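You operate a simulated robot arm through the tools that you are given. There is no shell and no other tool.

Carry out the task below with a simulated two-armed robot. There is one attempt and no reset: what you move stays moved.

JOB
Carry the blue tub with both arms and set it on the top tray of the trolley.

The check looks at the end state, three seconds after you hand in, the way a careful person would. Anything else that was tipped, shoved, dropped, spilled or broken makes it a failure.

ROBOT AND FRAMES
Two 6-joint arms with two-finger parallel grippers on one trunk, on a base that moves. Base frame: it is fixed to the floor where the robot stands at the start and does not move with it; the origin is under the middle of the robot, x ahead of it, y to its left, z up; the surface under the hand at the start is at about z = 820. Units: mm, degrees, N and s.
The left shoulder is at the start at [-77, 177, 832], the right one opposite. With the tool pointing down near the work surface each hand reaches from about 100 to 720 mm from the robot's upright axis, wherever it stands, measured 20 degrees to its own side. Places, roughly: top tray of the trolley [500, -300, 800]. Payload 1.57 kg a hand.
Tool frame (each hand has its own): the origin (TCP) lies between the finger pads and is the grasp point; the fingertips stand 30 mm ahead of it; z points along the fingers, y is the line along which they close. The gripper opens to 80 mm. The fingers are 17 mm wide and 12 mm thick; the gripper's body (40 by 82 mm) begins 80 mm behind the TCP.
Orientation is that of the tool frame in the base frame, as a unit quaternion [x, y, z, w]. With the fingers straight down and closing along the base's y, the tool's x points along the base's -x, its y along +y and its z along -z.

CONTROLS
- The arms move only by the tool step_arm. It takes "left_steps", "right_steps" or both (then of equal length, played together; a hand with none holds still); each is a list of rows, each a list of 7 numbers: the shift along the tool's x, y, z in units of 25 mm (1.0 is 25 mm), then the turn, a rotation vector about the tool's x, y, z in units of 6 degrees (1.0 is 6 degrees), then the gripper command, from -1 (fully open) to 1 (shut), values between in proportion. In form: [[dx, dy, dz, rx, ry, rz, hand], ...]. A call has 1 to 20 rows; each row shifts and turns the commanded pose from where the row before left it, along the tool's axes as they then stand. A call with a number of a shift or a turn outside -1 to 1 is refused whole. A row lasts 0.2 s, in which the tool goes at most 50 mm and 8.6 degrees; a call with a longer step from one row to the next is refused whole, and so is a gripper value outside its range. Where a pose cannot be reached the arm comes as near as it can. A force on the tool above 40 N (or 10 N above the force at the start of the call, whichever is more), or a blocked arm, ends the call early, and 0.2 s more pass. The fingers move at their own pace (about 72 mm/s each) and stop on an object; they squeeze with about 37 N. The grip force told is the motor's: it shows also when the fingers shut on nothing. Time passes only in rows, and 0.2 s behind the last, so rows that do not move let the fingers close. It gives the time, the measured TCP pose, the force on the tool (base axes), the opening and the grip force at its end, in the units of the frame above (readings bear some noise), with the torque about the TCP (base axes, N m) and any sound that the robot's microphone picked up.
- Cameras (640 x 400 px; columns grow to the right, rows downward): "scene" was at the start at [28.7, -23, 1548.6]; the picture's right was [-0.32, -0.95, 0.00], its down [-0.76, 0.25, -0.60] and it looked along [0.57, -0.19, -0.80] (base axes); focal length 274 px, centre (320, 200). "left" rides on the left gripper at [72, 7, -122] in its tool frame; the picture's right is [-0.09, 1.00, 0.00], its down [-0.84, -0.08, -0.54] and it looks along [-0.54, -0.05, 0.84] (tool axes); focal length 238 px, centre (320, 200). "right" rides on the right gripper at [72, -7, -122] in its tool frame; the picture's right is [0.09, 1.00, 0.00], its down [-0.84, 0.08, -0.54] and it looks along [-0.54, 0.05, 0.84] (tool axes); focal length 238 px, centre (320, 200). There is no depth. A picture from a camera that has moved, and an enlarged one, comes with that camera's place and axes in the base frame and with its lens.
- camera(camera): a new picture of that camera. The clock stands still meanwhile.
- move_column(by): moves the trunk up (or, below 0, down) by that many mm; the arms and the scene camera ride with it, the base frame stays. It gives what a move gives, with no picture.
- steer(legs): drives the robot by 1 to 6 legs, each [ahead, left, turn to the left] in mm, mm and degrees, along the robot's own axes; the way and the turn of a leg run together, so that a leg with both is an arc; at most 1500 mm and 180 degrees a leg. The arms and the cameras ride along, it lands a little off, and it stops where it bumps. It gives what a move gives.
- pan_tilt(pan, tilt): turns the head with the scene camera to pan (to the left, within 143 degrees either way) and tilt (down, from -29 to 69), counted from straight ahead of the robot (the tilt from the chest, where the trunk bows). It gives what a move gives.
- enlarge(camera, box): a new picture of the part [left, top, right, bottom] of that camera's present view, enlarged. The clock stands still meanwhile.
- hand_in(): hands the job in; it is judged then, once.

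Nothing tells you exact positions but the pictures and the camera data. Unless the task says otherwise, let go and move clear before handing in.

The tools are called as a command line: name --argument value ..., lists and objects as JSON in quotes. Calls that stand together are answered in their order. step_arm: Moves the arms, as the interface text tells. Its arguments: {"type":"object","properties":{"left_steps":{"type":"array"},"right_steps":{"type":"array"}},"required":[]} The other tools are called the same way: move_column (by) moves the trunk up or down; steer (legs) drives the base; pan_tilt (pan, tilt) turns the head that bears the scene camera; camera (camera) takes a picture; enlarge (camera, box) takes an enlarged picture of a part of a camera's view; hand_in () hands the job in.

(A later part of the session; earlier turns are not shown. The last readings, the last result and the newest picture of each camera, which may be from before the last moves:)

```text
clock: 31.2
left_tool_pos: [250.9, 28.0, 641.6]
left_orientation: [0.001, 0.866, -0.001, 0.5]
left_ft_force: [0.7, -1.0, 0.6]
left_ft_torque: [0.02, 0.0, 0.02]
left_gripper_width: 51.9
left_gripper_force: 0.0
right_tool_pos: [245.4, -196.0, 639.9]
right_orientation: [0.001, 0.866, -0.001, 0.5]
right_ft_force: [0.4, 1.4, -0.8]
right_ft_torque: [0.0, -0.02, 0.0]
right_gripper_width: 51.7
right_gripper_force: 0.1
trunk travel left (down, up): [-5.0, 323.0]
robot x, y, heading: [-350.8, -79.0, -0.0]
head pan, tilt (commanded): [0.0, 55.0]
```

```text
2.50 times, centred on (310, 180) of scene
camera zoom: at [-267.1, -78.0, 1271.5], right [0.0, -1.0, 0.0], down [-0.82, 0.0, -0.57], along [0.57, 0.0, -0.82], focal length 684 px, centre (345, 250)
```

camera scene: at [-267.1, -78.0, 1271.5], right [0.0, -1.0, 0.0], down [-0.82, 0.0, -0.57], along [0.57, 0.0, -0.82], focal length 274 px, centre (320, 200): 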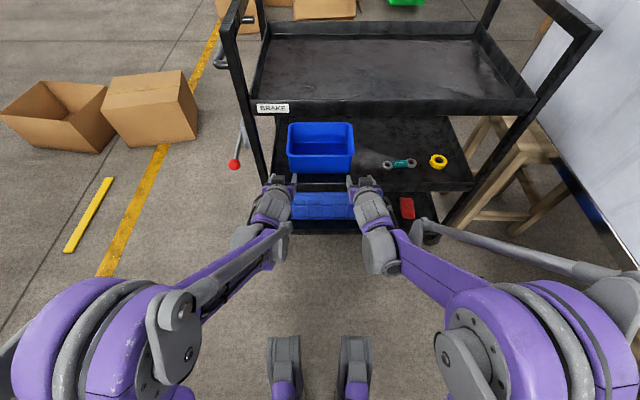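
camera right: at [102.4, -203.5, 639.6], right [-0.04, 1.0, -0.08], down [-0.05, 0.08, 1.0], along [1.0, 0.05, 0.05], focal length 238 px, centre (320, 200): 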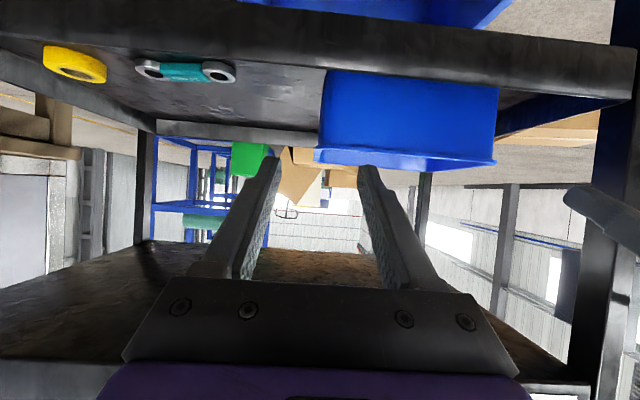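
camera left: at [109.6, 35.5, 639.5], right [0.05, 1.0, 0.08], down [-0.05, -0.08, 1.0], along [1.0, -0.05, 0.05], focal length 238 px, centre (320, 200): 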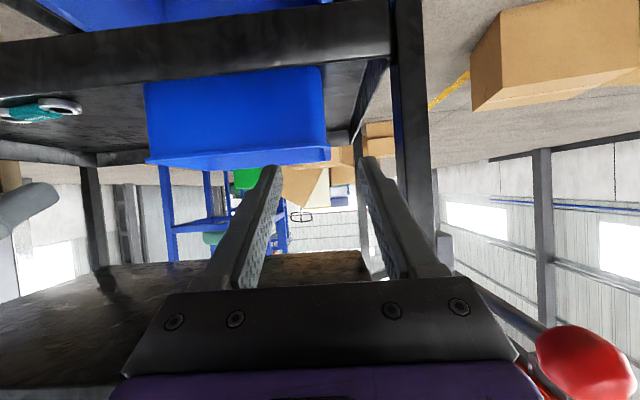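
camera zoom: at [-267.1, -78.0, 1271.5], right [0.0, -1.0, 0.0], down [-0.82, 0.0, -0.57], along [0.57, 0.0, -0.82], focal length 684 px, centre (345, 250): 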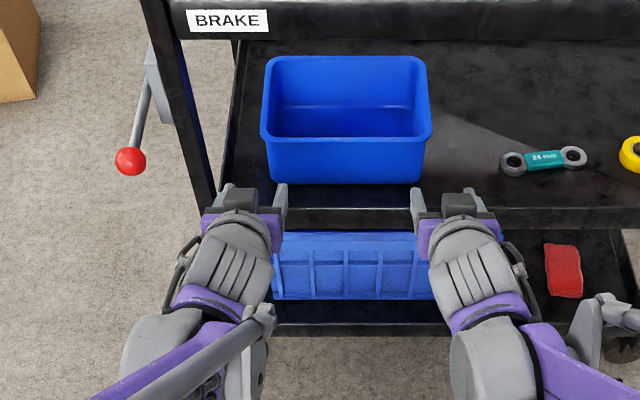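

The rim's outer edges are at y≈41 and y≈-202, x≈400–568, top z≈591, with an outward lip and an empty interior. The grasp targets are then left (482, 34, 581) and right (482, -195, 581). I'll drive forward 200 mm with the fingers staying about 28 mm above the rim, then check.

steer --legs '[[120, 0, 0]]'

camera --camera "scene"

camera --camera "left"

```text
clock: 32.4
left_tool_pos: [370.0, 28.6, 640.4]
left_orientation: [0.0, 0.866, 0.0, 0.5]
left_ft_force: [-0.3, -0.5, -1.1]
left_ft_torque: [0.02, 0.01, 0.05]
left_gripper_width: 52.0
left_gripper_force: 0.1
right_tool_pos: [364.4, -197.2, 640.4]
right_orientation: [0.001, 0.866, -0.001, 0.5]
right_ft_force: [0.0, -0.8, -0.4]
right_ft_torque: [-0.02, 0.0, 0.0]
right_gripper_width: 52.0
right_gripper_force: 0.1
trunk travel left (down, up): [-5.0, 323.0]
robot x, y, heading: [-227.2, -80.9, -0.3]
head pan, tilt (commanded): [0.0, 55.0]
```

```text
taken
camera scene: at [-147.4, -78.3, 1271.5], right [0.0, -1.0, 0.0], down [-0.82, 0.0, -0.57], along [0.57, 0.0, -0.82], focal length 274 px, centre (320, 200)
```

scene: 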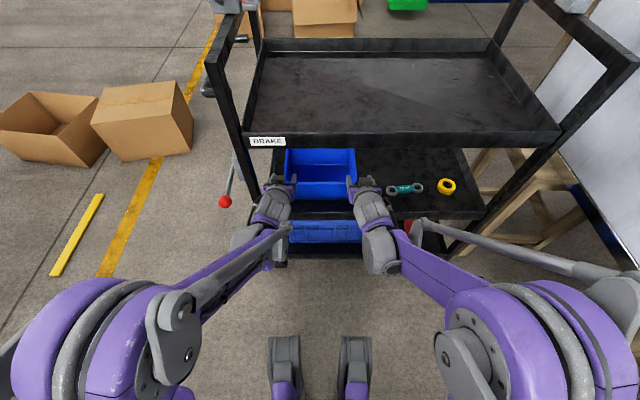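

```text
taken
camera left: at [228.9, 35.2, 639.3], right [0.05, 1.0, 0.08], down [-0.05, -0.08, 1.0], along [1.0, -0.05, 0.05], focal length 238 px, centre (320, 200)
```

left: 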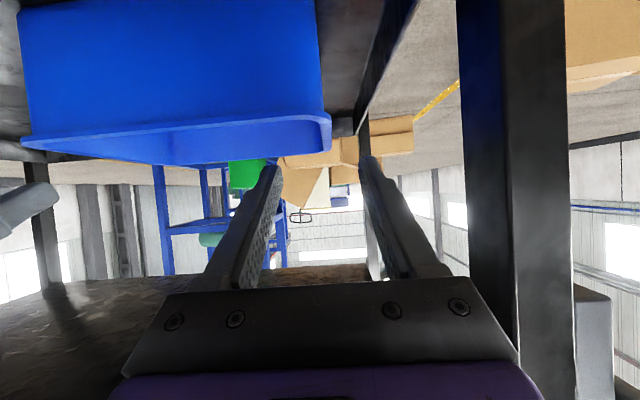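

The picture agrees with my estimate, with the left outer rim edge at y≈40. I'll drive the remaining 80 mm forward and check both sides again before lowering the fingers over the side walls.

steer --legs '[[80, 0, 0.2]]'

enlarge --camera "scene" --box '[210, 120, 430, 290]'

camera --camera "left"

camera --camera "right"

```text
clock: 33.5
left_tool_pos: [451.1, 31.1, 641.5]
left_orientation: [-0.002, 0.866, 0.001, 0.5]
left_ft_force: [0.5, -0.6, 0.0]
left_ft_torque: [0.01, -0.01, -0.01]
left_gripper_width: 52.2
left_gripper_force: 0.0
right_tool_pos: [445.2, -194.2, 639.0]
right_orientation: [-0.001, 0.866, 0.001, 0.5]
right_ft_force: [0.2, -0.4, 0.1]
right_ft_torque: [-0.01, 0.03, 0.02]
right_gripper_width: 52.1
right_gripper_force: 0.0
trunk travel left (down, up): [-5.0, 323.0]
robot x, y, heading: [-150.0, -81.0, 0.3]
head pan, tilt (commanded): [0.0, 55.0]
```

```text
2.35 times, centred on (320, 205) of scene
camera zoom: at [-66.5, -77.9, 1271.5], right [0.0, -1.0, 0.0], down [-0.82, 0.0, -0.57], along [0.57, 0.0, -0.82], focal length 644 px, centre (320, 188)
```

zoom: 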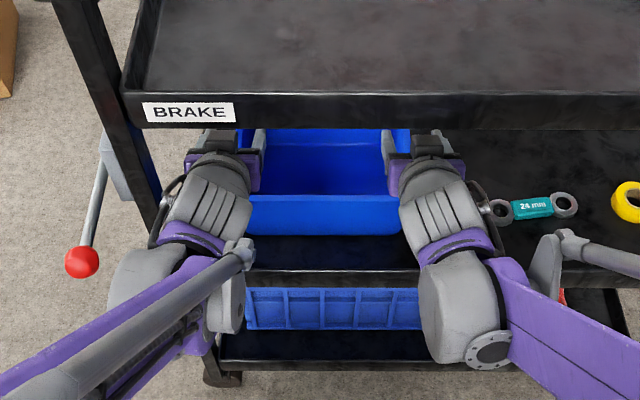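

```text
taken
camera left: at [309.3, 37.3, 639.3], right [0.04, 1.0, 0.08], down [-0.05, -0.08, 1.0], along [1.0, -0.05, 0.05], focal length 238 px, centre (320, 200)
```

left: 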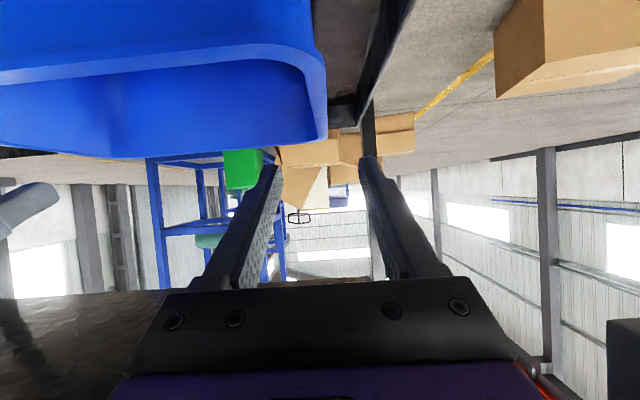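

```text
taken
camera right: at [303.2, -201.6, 639.4], right [-0.05, 1.0, -0.08], down [-0.05, 0.08, 1.0], along [1.0, 0.05, 0.05], focal length 238 px, centre (320, 200)
```

right: 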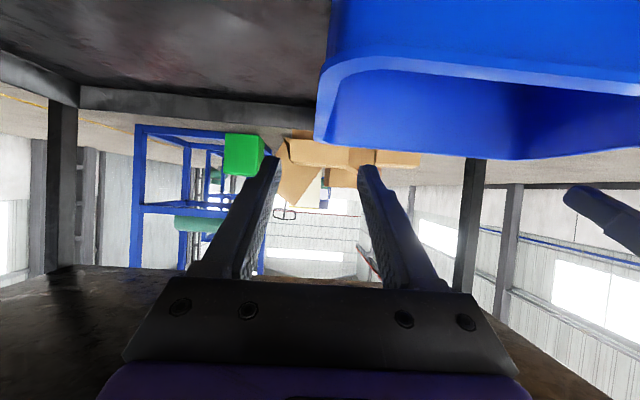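

Both pairs of fingers straddle the side walls with room on each side. I'll lower forward and down in two stages, with a look in between.

step_arm --left_steps '[[0.246, 0.017, 0.381, 0, 0, 0, -0.3], [0.246, 0.017, 0.381, 0, 0, 0, -0.3], [0.246, 0.017, 0.381, 0, 0, 0, -0.3], [0.246, 0.017, 0.381, 0, 0, 0, -0.3]]' --right_steps '[[0.215, 0.005, 0.407, 0, 0, 0, -0.3], [0.215, 0.005, 0.407, 0, 0, 0, -0.3], [0.215, 0.005, 0.407, 0, 0, 0, -0.3], [0.215, 0.005, 0.407, 0, 0, 0, -0.3]]'

camera --camera "left"

camera --camera "right"

enlarge --camera "scene" --box '[210, 120, 430, 290]'

```text
clock: 34.5
left_tool_pos: [471.5, 32.6, 600.6]
left_orientation: [-0.002, 0.866, 0.001, 0.5]
left_ft_force: [0.0, -1.1, 0.2]
left_ft_torque: [-0.01, 0.02, 0.03]
left_gripper_width: 52.3
left_gripper_force: 0.0
right_tool_pos: [470.1, -194.4, 601.2]
right_orientation: [-0.001, 0.866, 0.0, 0.5]
right_ft_force: [-0.1, 0.0, -0.3]
right_ft_torque: [0.0, 0.0, 0.02]
right_gripper_width: 51.9
right_gripper_force: 0.0
trunk travel left (down, up): [-5.0, 323.0]
robot x, y, heading: [-145.8, -77.7, 0.1]
head pan, tilt (commanded): [0.0, 55.0]
```

```text
taken
camera left: at [329.5, 38.7, 598.4], right [0.04, 1.0, 0.08], down [-0.05, -0.08, 1.0], along [1.0, -0.05, 0.05], focal length 238 px, centre (320, 200)
```

left: 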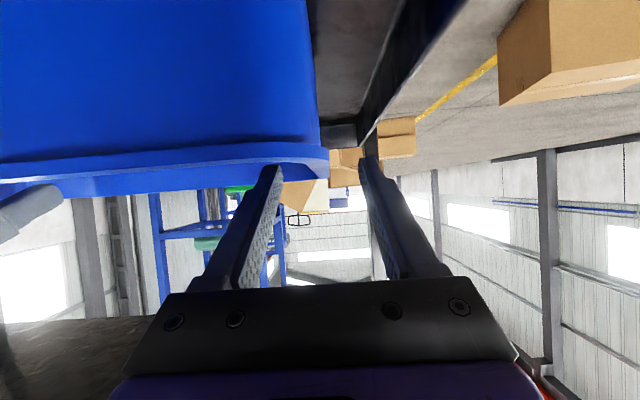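

```text
taken
camera right: at [327.7, -202.0, 599.6], right [-0.05, 1.0, -0.08], down [-0.05, 0.08, 1.0], along [1.0, 0.05, 0.05], focal length 238 px, centre (320, 200)
```

right: 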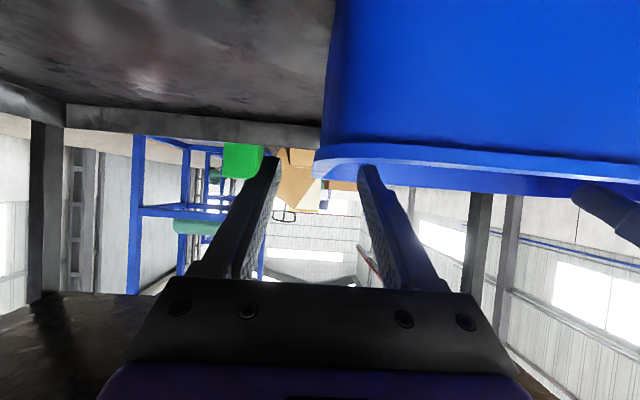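

```text
2.35 times, centred on (320, 205) of scene
camera zoom: at [-66.8, -77.9, 1271.5], right [0.0, -1.0, 0.0], down [-0.82, 0.0, -0.57], along [0.57, 0.0, -0.82], focal length 644 px, centre (320, 188)
```

zoom: 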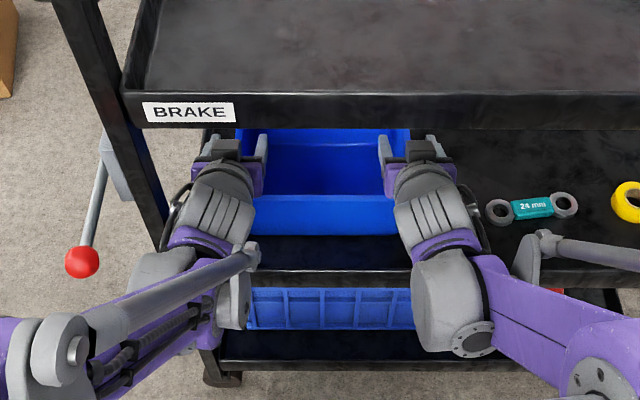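

The inner fingertips are already over the inside of the tub and the outer ones are outside the lip. I'll do the second lowering stage to about 10 mm below the rim.

step_arm --left_steps '[[0.168, 0.012, 0.259, 0, 0, 0, -0.3], [0.168, 0.012, 0.259, 0, 0, 0, -0.3], [0.168, 0.012, 0.259, 0, 0, 0, -0.3], [0, 0, 0, 0, 0, 0, -0.3]]' --right_steps '[[0.165, 0.009, 0.279, 0, 0, 0, -0.3], [0.165, 0.009, 0.279, 0, 0, 0, -0.3], [0.165, 0.009, 0.279, 0, 0, 0, -0.3], [0, 0, 0, 0, 0, 0, -0.3]]'

camera --camera "left"

camera --camera "right"

enlarge --camera "scene" --box '[250, 150, 390, 250]'

```text
clock: 35.5
left_tool_pos: [480.7, 34.0, 579.8]
left_orientation: [-0.001, 0.866, 0.001, 0.5]
left_ft_force: [0.0, 0.6, -0.6]
left_ft_torque: [0.02, 0.01, 0.0]
left_gripper_width: 52.0
left_gripper_force: 0.1
right_tool_pos: [482.1, -195.5, 580.0]
right_orientation: [-0.001, 0.866, 0.001, 0.5]
right_ft_force: [-0.2, -0.4, -1.0]
right_ft_torque: [0.02, 0.03, 0.01]
right_gripper_width: 52.0
right_gripper_force: 0.1
trunk travel left (down, up): [-5.0, 323.0]
robot x, y, heading: [-147.5, -76.3, 0.0]
head pan, tilt (commanded): [0.0, 55.0]
```

```text
taken
camera left: at [339.6, 40.4, 578.0], right [0.04, 1.0, 0.08], down [-0.05, -0.08, 1.0], along [1.0, -0.05, 0.05], focal length 238 px, centre (320, 200)
```

left: 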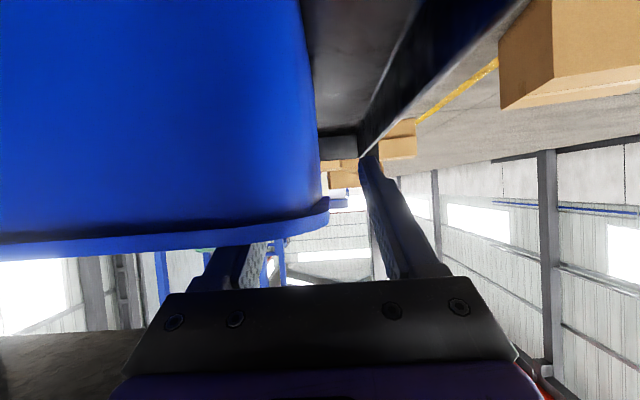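

```text
taken
camera right: at [339.2, -202.2, 579.3], right [-0.05, 1.0, -0.08], down [-0.05, 0.08, 1.0], along [1.0, 0.05, 0.05], focal length 238 px, centre (320, 200)
```

right: 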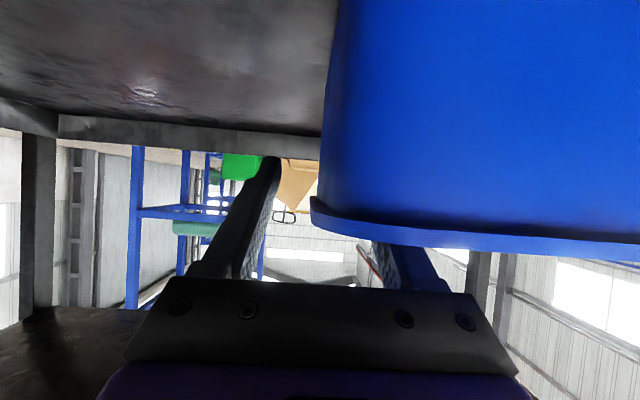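

```text
4.00 times, centred on (320, 200) of scene
camera zoom: at [-67.1, -77.9, 1271.5], right [0.0, -1.0, 0.0], down [-0.82, 0.0, -0.57], along [0.57, 0.0, -0.82], focal length 1094 px, centre (320, 200)
```

zoom: 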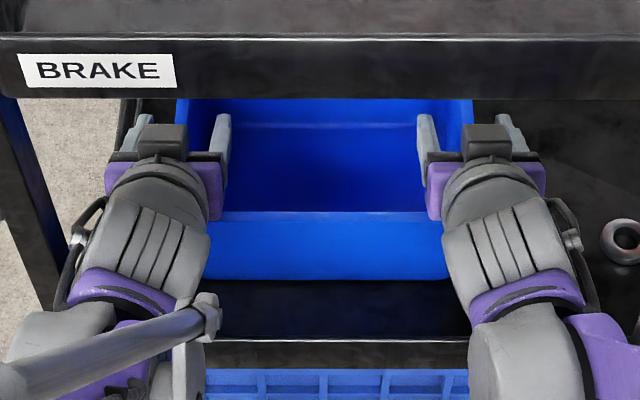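

The fingers straddle both side walls with the hands at matching heights. Now I'll close both grippers together.

step_arm --left_steps '[[0, 0, 0, 0, 0, 0, 0.2], [0, 0, 0, 0, 0, 0, 0.5], [0, 0, 0, 0, 0, 0, 1], [0, 0, 0, 0, 0, 0, 1], [0, 0, 0, 0, 0, 0, 1], [0, 0, 0, 0, 0, 0, 1]]' --right_steps '[[0, 0, 0, 0, 0, 0, 0.2], [0, 0, 0, 0, 0, 0, 0.5], [0, 0, 0, 0, 0, 0, 1], [0, 0, 0, 0, 0, 0, 1], [0, 0, 0, 0, 0, 0, 1], [0, 0, 0, 0, 0, 0, 1]]'

camera --camera "left"

camera --camera "right"

enlarge --camera "scene" --box '[250, 150, 390, 250]'

```text
clock: 36.9
left_tool_pos: [482.1, 31.6, 581.0]
left_orientation: [0.0, 0.866, -0.001, 0.5]
left_ft_force: [-2.1, -32.6, -0.6]
left_ft_torque: [0.2, 0.05, 0.31]
left_gripper_width: 4.0
left_gripper_force: 24.6
right_tool_pos: [481.5, -193.3, 580.3]
right_orientation: [-0.003, 0.866, 0.003, 0.5]
right_ft_force: [2.5, 31.9, 0.2]
right_ft_torque: [-0.34, -0.03, -0.8]
right_gripper_width: 3.8
right_gripper_force: 24.4
trunk travel left (down, up): [-5.0, 323.0]
robot x, y, heading: [-146.7, -75.7, -0.0]
head pan, tilt (commanded): [0.0, 55.0]
```

```text
taken
camera left: at [339.7, 38.0, 578.1], right [0.05, 1.0, 0.08], down [-0.05, -0.08, 1.0], along [1.0, -0.05, 0.05], focal length 238 px, centre (320, 200)
```

left: 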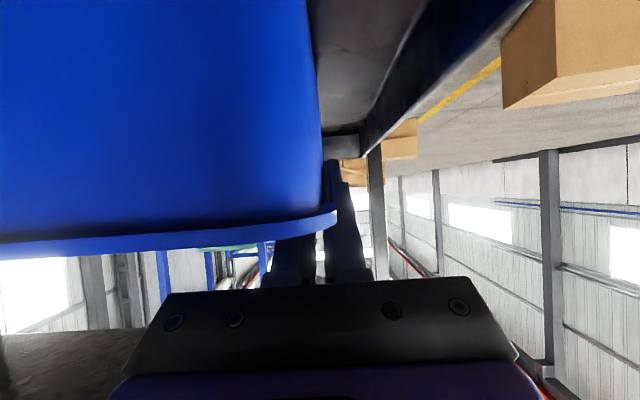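

```text
taken
camera right: at [339.4, -200.3, 579.3], right [-0.05, 1.0, -0.08], down [-0.05, 0.08, 1.0], along [1.0, 0.06, 0.05], focal length 238 px, centre (320, 200)
```

right: 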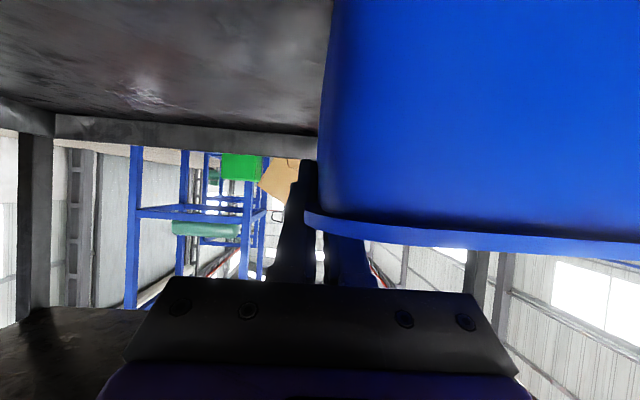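

```text
4.00 times, centred on (320, 200) of scene
camera zoom: at [-66.9, -77.9, 1271.5], right [0.0, -1.0, 0.0], down [-0.82, 0.0, -0.57], along [0.57, 0.0, -0.82], focal length 1094 px, centre (320, 200)
```

zoom: 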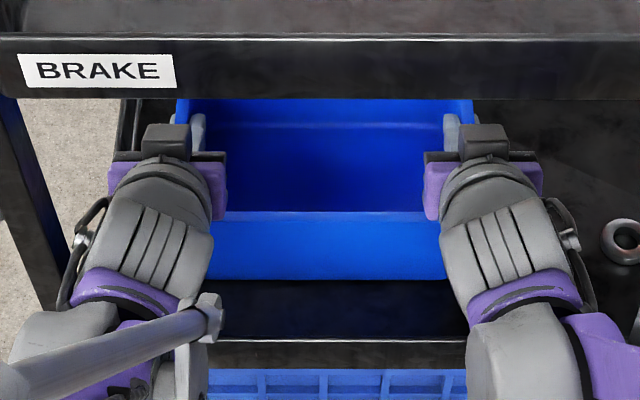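

Both hands have the wall, with a 4 mm opening and a good grip force, but each is pulling outward on the tub with about 32 N because I was a couple of mm off centre. I'll relieve that by easing both hands inward about 2.4 mm.

step_arm --left_steps '[[0, -0.05, 0, 0, 0, 0, 1], [0, -0.045, 0, 0, 0, 0, 1], [0, 0, 0, 0, 0, 0, 1]]' --right_steps '[[0, 0.05, 0, 0, 0, 0, 1], [0, 0.04, 0, 0, 0, 0, 1], [0, 0, 0, 0, 0, 0, 1]]'

```text
clock: 37.7
left_tool_pos: [480.5, 33.4, 580.6]
left_orientation: [-0.001, 0.866, 0.0, 0.499]
left_ft_force: [-4.2, -18.1, -0.1]
left_ft_torque: [-0.15, -0.08, -0.47]
left_gripper_width: 3.8
left_gripper_force: 24.5
right_tool_pos: [481.6, -191.8, 580.3]
right_orientation: [-0.001, 0.866, 0.0, 0.5]
right_ft_force: [4.8, 14.9, 10.8]
right_ft_torque: [-0.05, 0.12, -0.36]
right_gripper_width: 4.0
right_gripper_force: 24.8
trunk travel left (down, up): [-5.0, 323.0]
robot x, y, heading: [-145.4, -80.9, 0.1]
head pan, tilt (commanded): [0.0, 55.0]
```

The outward pull has about halved, so I'll ease in a little more.

step_arm --left_steps '[[0, -0.05, 0, 0, 0, 0, 1], [0, -0.04, 0, 0, 0, 0, 1], [0, 0, 0, 0, 0, 0, 1], [0, 0, 0, 0, 0, 0, 1]]' --right_steps '[[0, 0.04, 0, 0, 0, 0, 1], [0, 0.03, 0, 0, 0, 0, 1], [0, 0, 0, 0, 0, 0, 1], [0, 0, 0, 0, 0, 0, 1]]'

```text
clock: 38.7
left_tool_pos: [479.3, 33.5, 580.3]
left_orientation: [-0.003, 0.866, 0.003, 0.5]
left_ft_force: [-4.9, 19.0, 0.5]
left_ft_torque: [-0.38, -0.26, -0.98]
left_gripper_width: 4.2
left_gripper_force: 24.7
right_tool_pos: [481.7, -191.6, 580.6]
right_orientation: [0.0, 0.866, -0.001, 0.501]
right_ft_force: [6.6, -17.2, 5.2]
right_ft_torque: [0.11, -0.59, -0.16]
right_gripper_width: 3.7
right_gripper_force: 24.7
trunk travel left (down, up): [-5.0, 323.0]
robot x, y, heading: [-149.0, -80.4, 0.2]
head pan, tilt (commanded): [0.0, 55.0]
```

Slightly past centre now, so I'll go back about 1 mm on each side.

step_arm --left_steps '[[0, 0.044, 0, 0, 0, 0, 1], [0, 0, 0, 0, 0, 0, 1], [0, 0, 0, 0, 0, 0, 1]]' --right_steps '[[0, -0.036, 0, 0, 0, 0, 1], [0, 0, 0, 0, 0, 0, 1], [0, 0, 0, 0, 0, 0, 1]]'

camera --camera "scene"

```text
clock: 39.5
left_tool_pos: [482.1, 32.1, 580.6]
left_orientation: [-0.002, 0.866, 0.002, 0.5]
left_ft_force: [-5.0, 22.7, -0.1]
left_ft_torque: [-0.24, 0.03, -0.84]
left_gripper_width: 4.0
left_gripper_force: 25.1
right_tool_pos: [481.3, -191.2, 580.1]
right_orientation: [-0.001, 0.866, 0.001, 0.5]
right_ft_force: [5.9, -24.1, 4.2]
right_ft_torque: [-0.01, -0.21, -0.43]
right_gripper_width: 3.9
right_gripper_force: 24.6
trunk travel left (down, up): [-5.0, 323.0]
robot x, y, heading: [-148.1, -81.2, 0.1]
head pan, tilt (commanded): [0.0, 55.0]
```

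```text
taken
camera scene: at [-67.5, -77.8, 1271.5], right [0.0, -1.0, 0.0], down [-0.82, 0.0, -0.57], along [0.57, 0.0, -0.82], focal length 274 px, centre (320, 200)
```

scene: 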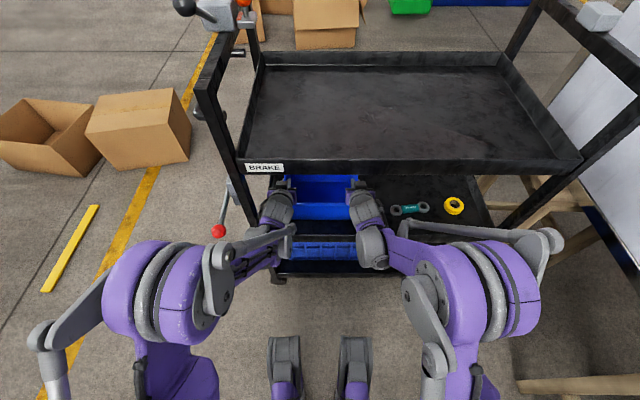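

The side force is still drifting, so I'll hold still for a moment to see where it settles.

step_arm --left_steps '[[0, 0, 0, 0, 0, 0, 1], [0, 0, 0, 0, 0, 0, 1], [0, 0, 0, 0, 0, 0, 1], [0, 0, 0, 0, 0, 0, 1], [0, 0, 0, 0, 0, 0, 1]]' --right_steps '[[0, 0, 0, 0, 0, 0, 1], [0, 0, 0, 0, 0, 0, 1], [0, 0, 0, 0, 0, 0, 1], [0, 0, 0, 0, 0, 0, 1], [0, 0, 0, 0, 0, 0, 1]]'

```text
clock: 40.7
left_tool_pos: [482.1, 31.2, 581.1]
left_orientation: [-0.002, 0.866, 0.001, 0.5]
left_ft_force: [-4.1, 25.8, 0.3]
left_ft_torque: [-0.17, 0.2, -0.72]
left_gripper_width: 4.0
left_gripper_force: 24.7
right_tool_pos: [482.6, -192.3, 580.8]
right_orientation: [0.0, 0.866, 0.0, 0.501]
right_ft_force: [3.0, -24.4, 2.2]
right_ft_torque: [0.02, 0.28, -0.39]
right_gripper_width: 3.7
right_gripper_force: 24.3
trunk travel left (down, up): [-5.0, 323.0]
robot x, y, heading: [-152.2, -78.2, 0.1]
head pan, tilt (commanded): [0.0, 55.0]
```

It settles at about 25 N pushing inward. I'll nudge outward by about 0.8 mm each and let it settle.

step_arm --left_steps '[[0, 0.035, 0, 0, 0, 0, 1], [0, 0, 0, 0, 0, 0, 1], [0, 0, 0, 0, 0, 0, 1], [0, 0, 0, 0, 0, 0, 1], [0, 0, 0, 0, 0, 0, 1], [0, 0, 0, 0, 0, 0, 1], [0, 0, 0, 0, 0, 0, 1]]' --right_steps '[[0, -0.035, 0, 0, 0, 0, 1], [0, 0, 0, 0, 0, 0, 1], [0, 0, 0, 0, 0, 0, 1], [0, 0, 0, 0, 0, 0, 1], [0, 0, 0, 0, 0, 0, 1], [0, 0, 0, 0, 0, 0, 1], [0, 0, 0, 0, 0, 0, 1]]'

```text
clock: 42.3
left_tool_pos: [482.7, 32.5, 580.7]
left_orientation: [-0.001, 0.866, 0.0, 0.5]
left_ft_force: [-7.0, 18.1, 0.7]
left_ft_torque: [-0.25, -0.26, -0.76]
left_gripper_width: 4.1
left_gripper_force: 24.5
right_tool_pos: [481.1, -191.6, 580.0]
right_orientation: [-0.001, 0.866, 0.0, 0.5]
right_ft_force: [7.4, -19.7, -0.7]
right_ft_torque: [-0.15, 0.1, -0.68]
right_gripper_width: 3.8
right_gripper_force: 24.7
trunk travel left (down, up): [-5.0, 323.0]
robot x, y, heading: [-146.6, -79.9, 0.4]
head pan, tilt (commanded): [0.0, 55.0]
```

Improving. I'll make one more outward nudge.

step_arm --left_steps '[[0, 0.04, 0, 0, 0, 0, 1], [0, 0, 0, 0, 0, 0, 1], [0, 0, 0, 0, 0, 0, 1], [0, 0, 0, 0, 0, 0, 1], [0, 0, 0, 0, 0, 0, 1], [0, 0, 0, 0, 0, 0, 1], [0, 0, 0, 0, 0, 0, 1]]' --right_steps '[[0, -0.04, 0, 0, 0, 0, 1], [0, 0, 0, 0, 0, 0, 1], [0, 0, 0, 0, 0, 0, 1], [0, 0, 0, 0, 0, 0, 1], [0, 0, 0, 0, 0, 0, 1], [0, 0, 0, 0, 0, 0, 1], [0, 0, 0, 0, 0, 0, 1]]'

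```text
clock: 43.9
left_tool_pos: [481.6, 32.7, 579.8]
left_orientation: [0.0, 0.866, 0.0, 0.499]
left_ft_force: [-7.8, 2.6, 0.3]
left_ft_torque: [-0.22, 0.11, -0.78]
left_gripper_width: 4.2
left_gripper_force: 24.9
right_tool_pos: [481.7, -191.8, 579.7]
right_orientation: [-0.001, 0.866, 0.0, 0.5]
right_ft_force: [8.1, -2.6, 0.2]
right_ft_torque: [-0.28, 0.0, -0.97]
right_gripper_width: 3.9
right_gripper_force: 24.8
trunk travel left (down, up): [-5.0, 323.0]
robot x, y, heading: [-145.2, -79.2, 0.3]
head pan, tilt (commanded): [0.0, 55.0]
```

Side forces are nearly zero now, so the grip is balanced. I'll lift a small test amount with the trunk.

move_column --by 15

enlarge --camera "scene" --box '[210, 150, 430, 290]'

camera --camera "left"

camera --camera "right"

```text
clock: 44.5
left_tool_pos: [482.2, 32.7, 595.9]
left_orientation: [-0.002, 0.866, 0.001, 0.5]
left_ft_force: [-5.0, 0.5, -0.9]
left_ft_torque: [-0.08, -0.02, -0.39]
left_gripper_width: 3.6
left_gripper_force: 24.7
right_tool_pos: [481.8, -192.4, 595.7]
right_orientation: [-0.002, 0.866, 0.001, 0.5]
right_ft_force: [4.7, -0.2, -2.9]
right_ft_torque: [-0.17, 0.01, -0.59]
right_gripper_width: 3.9
right_gripper_force: 24.3
trunk travel left (down, up): [-20.0, 308.0]
robot x, y, heading: [-148.4, -79.5, 0.5]
head pan, tilt (commanded): [0.0, 55.0]
```

```text
2.86 times, centred on (320, 220) of scene
camera zoom: at [-68.7, -77.9, 1282.9], right [0.0, -1.0, 0.0], down [-0.82, 0.0, -0.57], along [0.57, 0.0, -0.82], focal length 782 px, centre (320, 143)
```

zoom: 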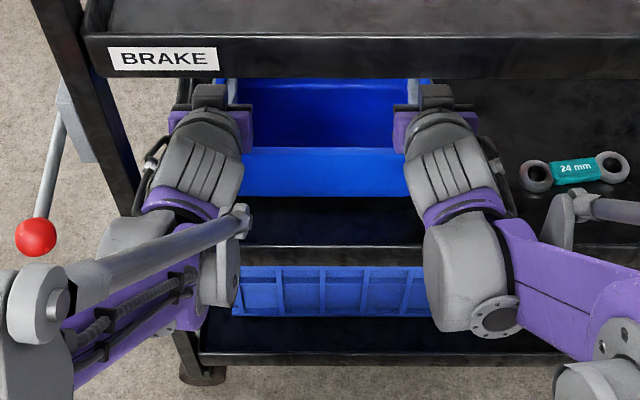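

```text
taken
camera left: at [340.4, 38.1, 593.2], right [0.04, 1.0, 0.08], down [-0.05, -0.08, 1.0], along [1.0, -0.05, 0.05], focal length 238 px, centre (320, 200)
```

left: 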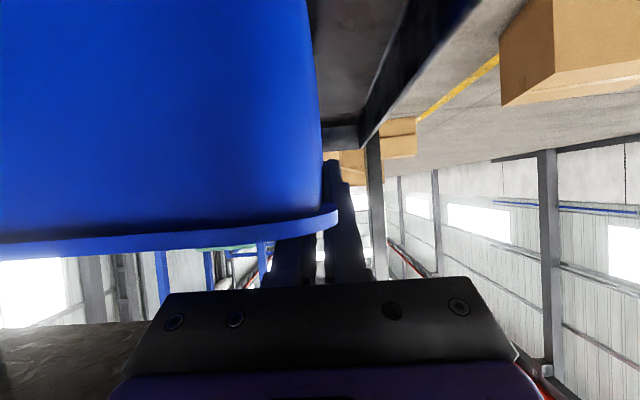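

```text
taken
camera right: at [339.7, -199.1, 594.2], right [-0.05, 1.0, -0.08], down [-0.05, 0.08, 1.0], along [1.0, 0.05, 0.05], focal length 238 px, centre (320, 200)
```

right: 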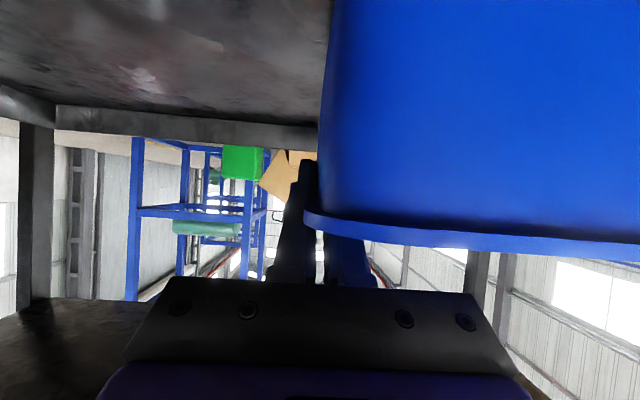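

The tub came up with the hands and its position relative to the grippers hasn't changed. It is light, and the trolley hasn't moved. I'll raise it further so its bottom clears the shelf's front rim, then check before pulling out.

move_column --by 48

camera --camera "scene"

enlarge --camera "scene" --box '[210, 160, 430, 300]'

camera --camera "right"

```text
clock: 45.4
left_tool_pos: [482.3, 31.7, 643.2]
left_orientation: [-0.001, 0.866, 0.0, 0.5]
left_ft_force: [-4.3, -3.6, -0.4]
left_ft_torque: [-0.05, -0.21, -0.36]
left_gripper_width: 4.0
left_gripper_force: 24.6
right_tool_pos: [482.1, -191.2, 643.3]
right_orientation: [-0.001, 0.866, 0.0, 0.5]
right_ft_force: [4.3, 1.5, -3.0]
right_ft_torque: [-0.17, 0.16, -0.57]
right_gripper_width: 3.7
right_gripper_force: 24.6
trunk travel left (down, up): [-68.0, 260.0]
robot x, y, heading: [-149.0, -79.7, 0.2]
head pan, tilt (commanded): [0.0, 55.0]
```

```text
taken
camera scene: at [-83.9, -77.9, 1331.7], right [0.0, -1.0, 0.0], down [-0.82, 0.0, -0.57], along [0.57, 0.0, -0.82], focal length 274 px, centre (320, 200)
```

scene: 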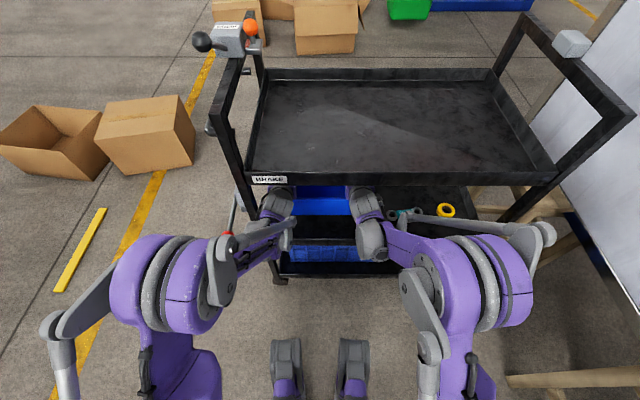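

```text
2.86 times, centred on (320, 230) of scene
camera zoom: at [-83.9, -77.9, 1331.7], right [0.0, -1.0, 0.0], down [-0.82, 0.0, -0.57], along [0.57, 0.0, -0.82], focal length 782 px, centre (320, 114)
```

zoom: 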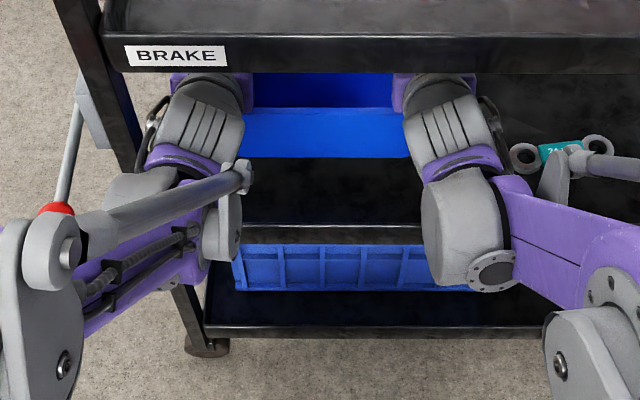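

```text
taken
camera right: at [339.8, -199.1, 641.9], right [-0.05, 1.0, -0.08], down [-0.05, 0.08, 1.0], along [1.0, 0.05, 0.05], focal length 238 px, centre (320, 200)
```

right: 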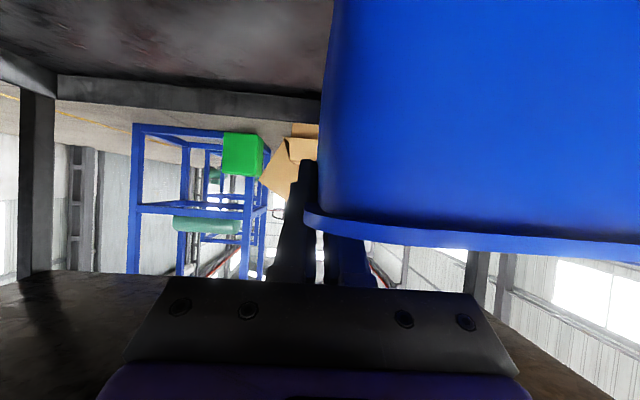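

The tub is about 63 mm up, but I'm not sure its bottom clears the shelf's front rim (z≈540) by enough. I'll draw back 55 mm, still inside the shelf, and raise another 35 mm before pulling out over the rim.

steer --legs '[[-55, 0, 0]]'

move_column --by 35

camera --camera "scene"

enlarge --camera "scene" --box '[210, 160, 430, 300]'

camera --camera "left"

```text
clock: 46.4
left_tool_pos: [425.7, 31.8, 643.6]
left_orientation: [-0.001, 0.866, 0.0, 0.5]
left_ft_force: [-4.2, -6.0, -0.2]
left_ft_torque: [-0.09, 0.02, -0.38]
left_gripper_width: 3.8
left_gripper_force: 24.7
right_tool_pos: [426.6, -191.1, 644.0]
right_orientation: [-0.002, 0.866, 0.001, 0.5]
right_ft_force: [4.2, 6.6, -1.9]
right_ft_torque: [-0.16, 0.03, -0.57]
right_gripper_width: 3.9
right_gripper_force: 25.4
trunk travel left (down, up): [-68.0, 260.0]
robot x, y, heading: [-204.5, -80.2, -0.2]
head pan, tilt (commanded): [0.0, 55.0]
```

```text
clock: 47.1
left_tool_pos: [425.4, 31.9, 677.9]
left_orientation: [-0.001, 0.867, 0.0, 0.499]
left_ft_force: [-3.6, -0.2, -0.7]
left_ft_torque: [-0.02, -0.04, -0.32]
left_gripper_width: 3.9
left_gripper_force: 24.9
right_tool_pos: [426.5, -191.1, 679.2]
right_orientation: [0.0, 0.866, 0.001, 0.5]
right_ft_force: [4.2, 1.3, -2.3]
right_ft_torque: [-0.16, -0.02, -0.51]
right_gripper_width: 3.7
right_gripper_force: 25.1
trunk travel left (down, up): [-103.0, 225.0]
robot x, y, heading: [-202.0, -79.3, -0.0]
head pan, tilt (commanded): [0.0, 55.0]
```

```text
taken
camera scene: at [-152.3, -78.1, 1371.1], right [0.0, -1.0, 0.0], down [-0.82, 0.0, -0.57], along [0.57, 0.0, -0.82], focal length 274 px, centre (320, 200)
```

scene: 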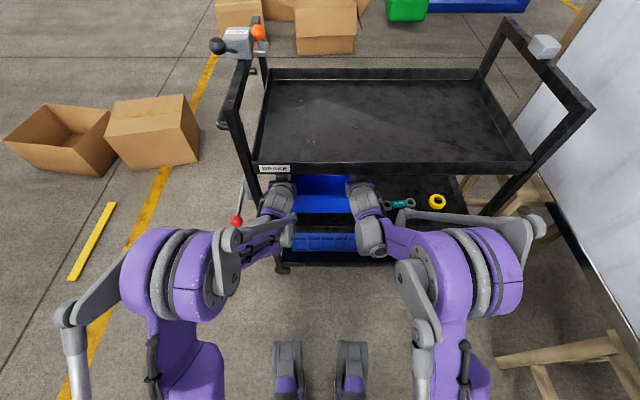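

```text
2.86 times, centred on (320, 230) of scene
camera zoom: at [-152.3, -78.1, 1371.1], right [0.0, -1.0, 0.0], down [-0.82, 0.0, -0.57], along [0.57, 0.0, -0.82], focal length 782 px, centre (320, 114)
```

zoom: 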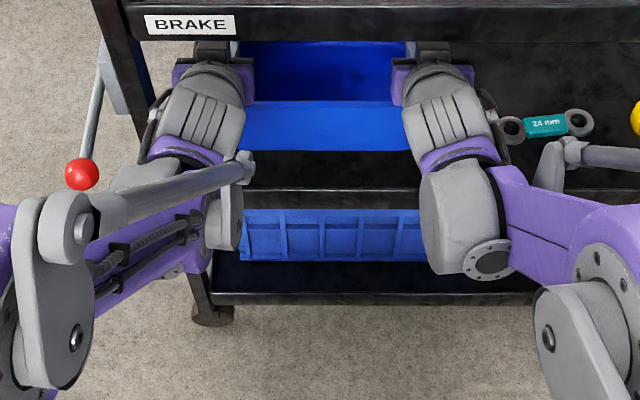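

```text
taken
camera left: at [284.4, 37.6, 676.0], right [0.04, 1.0, 0.08], down [-0.05, -0.08, 1.0], along [1.0, -0.05, 0.05], focal length 238 px, centre (320, 200)
```

left: 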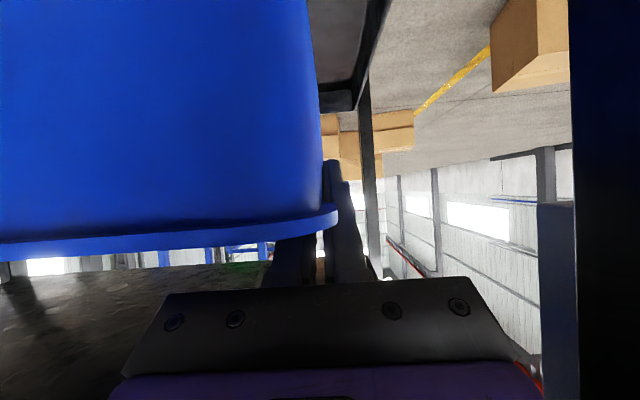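

The tub is now about 98 mm above where it stood, clear of the shelf rim and level. I'll back straight out 310 mm.

steer --legs '[[-310, 0, 0]]'

camera --camera "scene"

camera --camera "right"

```text
clock: 49.2
left_tool_pos: [112.7, 31.7, 679.0]
left_orientation: [-0.002, 0.866, 0.0, 0.5]
left_ft_force: [-3.8, -0.4, 0.3]
left_ft_torque: [-0.06, -0.04, -0.38]
left_gripper_width: 3.8
left_gripper_force: 24.2
right_tool_pos: [115.1, -192.8, 678.8]
right_orientation: [-0.003, 0.866, 0.002, 0.5]
right_ft_force: [4.3, 1.2, -2.2]
right_ft_torque: [-0.15, 0.0, -0.55]
right_gripper_width: 3.9
right_gripper_force: 25.1
trunk travel left (down, up): [-103.0, 225.0]
robot x, y, heading: [-518.4, -81.3, 0.1]
head pan, tilt (commanded): [0.0, 55.0]
```

```text
taken
camera scene: at [-465.3, -79.0, 1371.1], right [0.0, -1.0, 0.0], down [-0.82, 0.0, -0.57], along [0.57, 0.0, -0.82], focal length 274 px, centre (320, 200)
```

scene: 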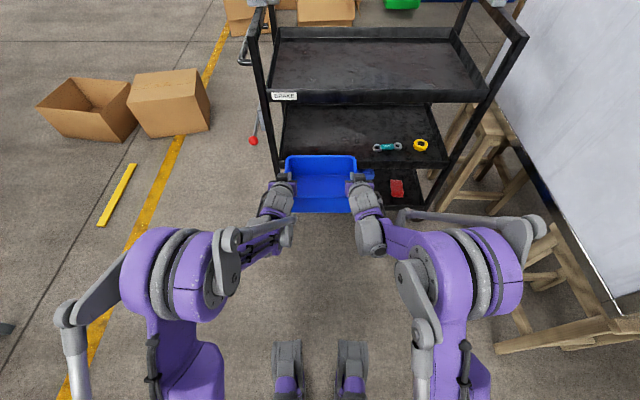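

```text
taken
camera right: at [-28.6, -199.6, 677.4], right [-0.05, 1.0, -0.08], down [-0.05, 0.08, 1.0], along [1.0, 0.05, 0.05], focal length 238 px, centre (320, 200)
```

right: 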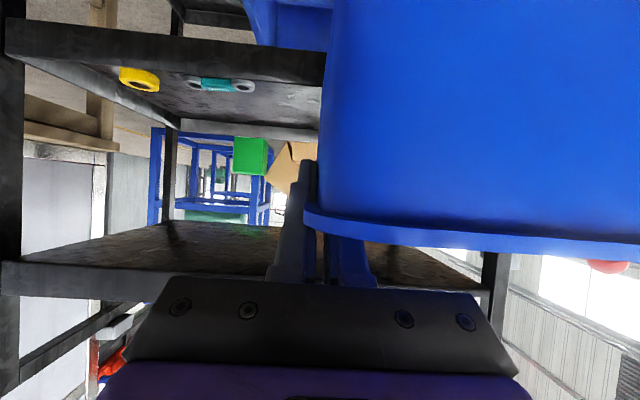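

The tub is out and clear. I'll raise the trunk nearly to the top.

move_column --by 222

step_arm --left_steps '[[-0.411, 0, -0.2375, 0, 0, 0, 1], [-0.411, 0, -0.2375, 0, 0, 0, 1], [-0.411, 0, -0.2375, 0, 0, 0, 1], [-0.411, 0, -0.2375, 0, 0, 0, 1], [-0.411, 0, -0.2375, 0, 0, 0, 1], [-0.411, 0, -0.2375, 0, 0, 0, 1], [-0.411, 0, -0.2375, 0, 0, 0, 1], [-0.411, 0, -0.2375, 0, 0, 0, 1]]' --right_steps '[[-0.411, 0, -0.2375, 0, 0, 0, 1], [-0.411, 0, -0.2375, 0, 0, 0, 1], [-0.411, 0, -0.2375, 0, 0, 0, 1], [-0.411, 0, -0.2375, 0, 0, 0, 1], [-0.411, 0, -0.2375, 0, 0, 0, 1], [-0.411, 0, -0.2375, 0, 0, 0, 1], [-0.411, 0, -0.2375, 0, 0, 0, 1], [-0.411, 0, -0.2375, 0, 0, 0, 1]]'

pan_tilt --pan 0 --tilt 50

camera --camera "scene"

camera --camera "left"

camera --camera "right"

```text
clock: 51.6
left_tool_pos: [113.4, 30.9, 900.5]
left_orientation: [-0.001, 0.866, 0.0, 0.5]
left_ft_force: [-3.4, -0.4, -1.1]
left_ft_torque: [-0.09, -0.01, -0.32]
left_gripper_width: 3.8
left_gripper_force: 24.5
right_tool_pos: [114.0, -191.8, 899.8]
right_orientation: [-0.001, 0.866, 0.001, 0.5]
right_ft_force: [3.7, 0.0, -2.7]
right_ft_torque: [-0.13, -0.01, -0.55]
right_gripper_width: 3.8
right_gripper_force: 24.3
trunk travel left (down, up): [-325.0, 3.0]
robot x, y, heading: [-518.4, -77.1, 0.3]
head pan, tilt (commanded): [0.0, 55.0]
```

```text
clock: 53.4
left_tool_pos: [112.8, 32.5, 994.6]
left_orientation: [-0.002, 0.866, 0.0, 0.5]
left_ft_force: [6.9, -7.7, -4.7]
left_ft_torque: [0.47, -0.06, 0.86]
left_gripper_width: 3.7
left_gripper_force: 24.6
right_tool_pos: [113.7, -191.4, 994.7]
right_orientation: [-0.002, 0.866, 0.002, 0.5]
right_ft_force: [-5.5, 8.6, 1.0]
right_ft_torque: [0.27, 0.04, 0.43]
right_gripper_width: 3.8
right_gripper_force: 24.9
trunk travel left (down, up): [-325.0, 3.0]
robot x, y, heading: [-515.2, -83.2, 0.4]
head pan, tilt (commanded): [0.0, 55.0]
```

```text
clock: 54.0
left_tool_pos: [112.8, 33.3, 995.0]
left_orientation: [-0.002, 0.866, 0.001, 0.5]
left_ft_force: [5.3, -15.5, -4.9]
left_ft_torque: [0.47, 0.0, 0.78]
left_gripper_width: 3.9
left_gripper_force: 24.9
right_tool_pos: [115.8, -192.8, 994.3]
right_orientation: [-0.003, 0.866, 0.002, 0.5]
right_ft_force: [-6.0, 15.2, 1.1]
right_ft_torque: [0.27, 0.01, 0.37]
right_gripper_width: 3.6
right_gripper_force: 24.8
trunk travel left (down, up): [-325.0, 3.0]
robot x, y, heading: [-519.4, -78.5, 0.2]
head pan, tilt (commanded): [0.0, 50.0]
```

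```text
taken
camera scene: at [-482.5, -79.1, 1605.6], right [0.0, -1.0, 0.0], down [-0.77, 0.0, -0.64], along [0.64, 0.0, -0.77], focal length 274 px, centre (320, 200)
```

scene: 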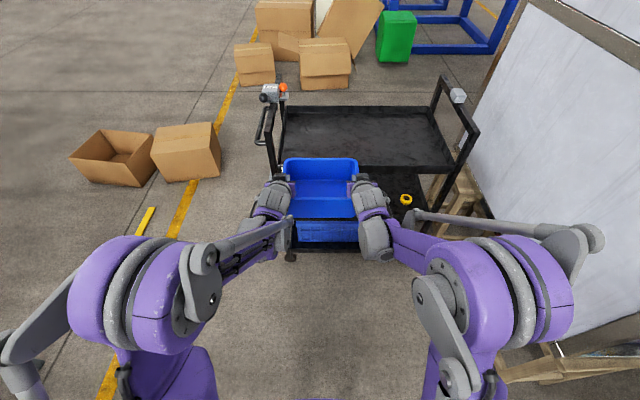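

```text
taken
camera left: at [-28.5, 37.9, 992.8], right [0.04, 1.0, 0.08], down [-0.05, -0.08, 1.0], along [1.0, -0.05, 0.05], focal length 238 px, centre (320, 200)
```

left: 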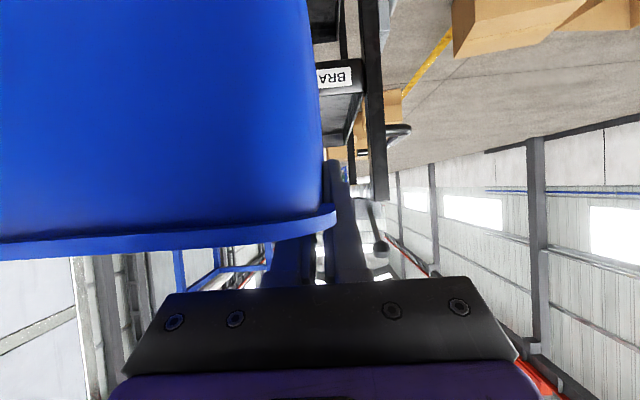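

```text
taken
camera right: at [-27.4, -199.7, 993.2], right [-0.05, 1.0, -0.08], down [-0.05, 0.08, 1.0], along [1.0, 0.06, 0.05], focal length 238 px, centre (320, 200)
```

right: 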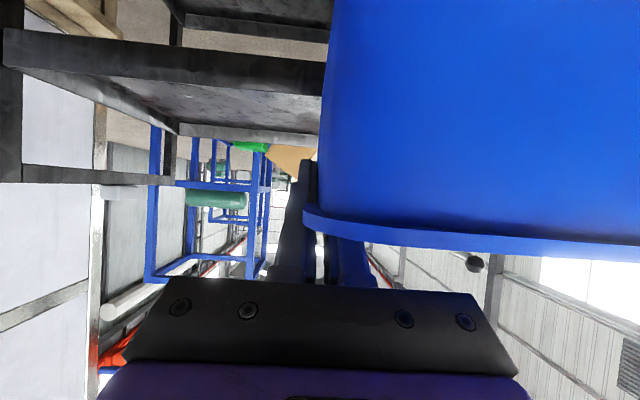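

The tub is held level at about z=900 at its bottom, above the tray rim (z≈863). Before sliding right to gain distance from the left handle post, I'll check the room on my right side.

pan_tilt --pan -65 --tilt 45

camera --camera "scene"

```text
clock: 55.4
left_tool_pos: [113.6, 31.8, 995.9]
left_orientation: [-0.002, 0.866, 0.0, 0.5]
left_ft_force: [5.4, -24.0, -4.0]
left_ft_torque: [0.43, 0.0, 0.78]
left_gripper_width: 3.7
left_gripper_force: 24.6
right_tool_pos: [114.3, -192.0, 995.1]
right_orientation: [-0.003, 0.866, 0.002, 0.5]
right_ft_force: [-4.6, 25.1, 1.0]
right_ft_torque: [0.22, -0.01, 0.28]
right_gripper_width: 3.8
right_gripper_force: 24.4
trunk travel left (down, up): [-325.0, 3.0]
robot x, y, heading: [-513.1, -80.7, 0.2]
head pan, tilt (commanded): [-65.0, 45.0]
```

```text
taken
camera scene: at [-524.8, -152.9, 1612.5], right [-0.9, -0.43, 0.0], down [-0.3, 0.64, -0.71], along [0.3, -0.64, -0.71], focal length 274 px, centre (320, 200)
```

scene: 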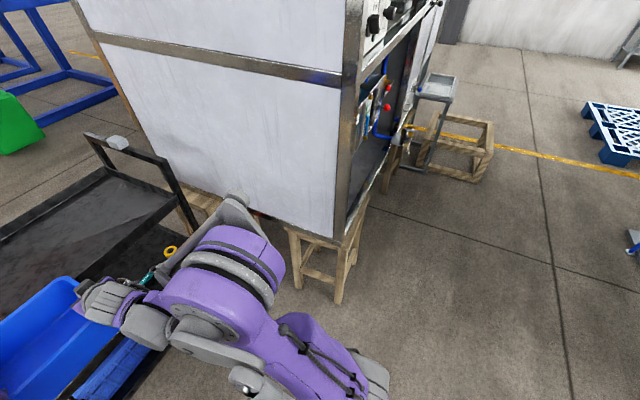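

There's plenty of room on the right, with the panel about 400 mm beyond my elbow. I'll first ease off the growing outward pull on the tub, then slide right 100 mm.

step_arm --left_steps '[[0, -0.03, 0, 0, 0, 0, 1], [0, 0, 0, 0, 0, 0, 1], [0, 0, 0, 0, 0, 0, 1], [0, 0, 0, 0, 0, 0, 1]]' --right_steps '[[0, 0.03, 0, 0, 0, 0, 1], [0, 0, 0, 0, 0, 0, 1], [0, 0, 0, 0, 0, 0, 1], [0, 0, 0, 0, 0, 0, 1]]'

steer --legs '[[0, -100, 0]]'

pan_tilt --pan 0 --tilt 50

camera --camera "scene"

```text
clock: 56.4
left_tool_pos: [114.0, 31.8, 995.7]
left_orientation: [-0.002, 0.866, 0.002, 0.501]
left_ft_force: [4.2, -16.4, -5.2]
left_ft_torque: [0.33, 0.01, 0.57]
left_gripper_width: 3.6
left_gripper_force: 25.1
right_tool_pos: [114.7, -191.3, 994.7]
right_orientation: [-0.002, 0.866, 0.001, 0.499]
right_ft_force: [-4.3, 16.6, 1.3]
right_ft_torque: [0.26, -0.05, 0.46]
right_gripper_width: 4.1
right_gripper_force: 24.7
trunk travel left (down, up): [-325.0, 3.0]
robot x, y, heading: [-515.3, -78.7, 0.4]
head pan, tilt (commanded): [-65.0, 45.0]
```

```text
clock: 58.0
left_tool_pos: [112.4, -67.1, 994.7]
left_orientation: [-0.003, 0.866, 0.002, 0.5]
left_ft_force: [3.8, -11.9, -4.0]
left_ft_torque: [0.33, 0.01, 0.55]
left_gripper_width: 3.9
left_gripper_force: 24.9
right_tool_pos: [115.1, -290.7, 993.5]
right_orientation: [-0.003, 0.866, 0.002, 0.5]
right_ft_force: [-4.4, 11.3, 0.4]
right_ft_torque: [0.25, 0.02, 0.4]
right_gripper_width: 3.9
right_gripper_force: 24.4
trunk travel left (down, up): [-325.0, 3.0]
robot x, y, heading: [-513.8, -183.6, 0.0]
head pan, tilt (commanded): [-65.0, 45.0]
```

```text
clock: 59.3
left_tool_pos: [114.0, -66.7, 995.8]
left_orientation: [-0.001, 0.866, 0.0, 0.501]
left_ft_force: [3.9, 0.5, -3.7]
left_ft_torque: [0.34, 0.03, 0.54]
left_gripper_width: 3.6
left_gripper_force: 24.6
right_tool_pos: [115.8, -290.0, 993.9]
right_orientation: [-0.002, 0.866, 0.001, 0.499]
right_ft_force: [-3.9, -0.2, 1.0]
right_ft_torque: [0.25, 0.01, 0.36]
right_gripper_width: 3.6
right_gripper_force: 25.4
trunk travel left (down, up): [-325.0, 3.0]
robot x, y, heading: [-513.4, -181.7, 0.3]
head pan, tilt (commanded): [0.0, 50.0]
```

```text
taken
camera scene: at [-482.1, -178.8, 1605.6], right [0.0, -1.0, 0.0], down [-0.77, 0.0, -0.64], along [0.64, 0.0, -0.77], focal length 274 px, centre (320, 200)
```

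scene: 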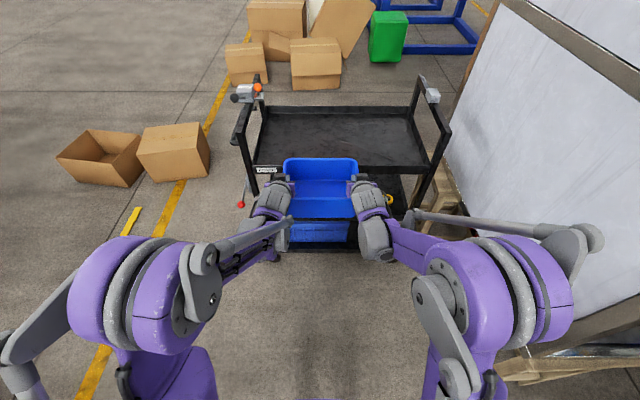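

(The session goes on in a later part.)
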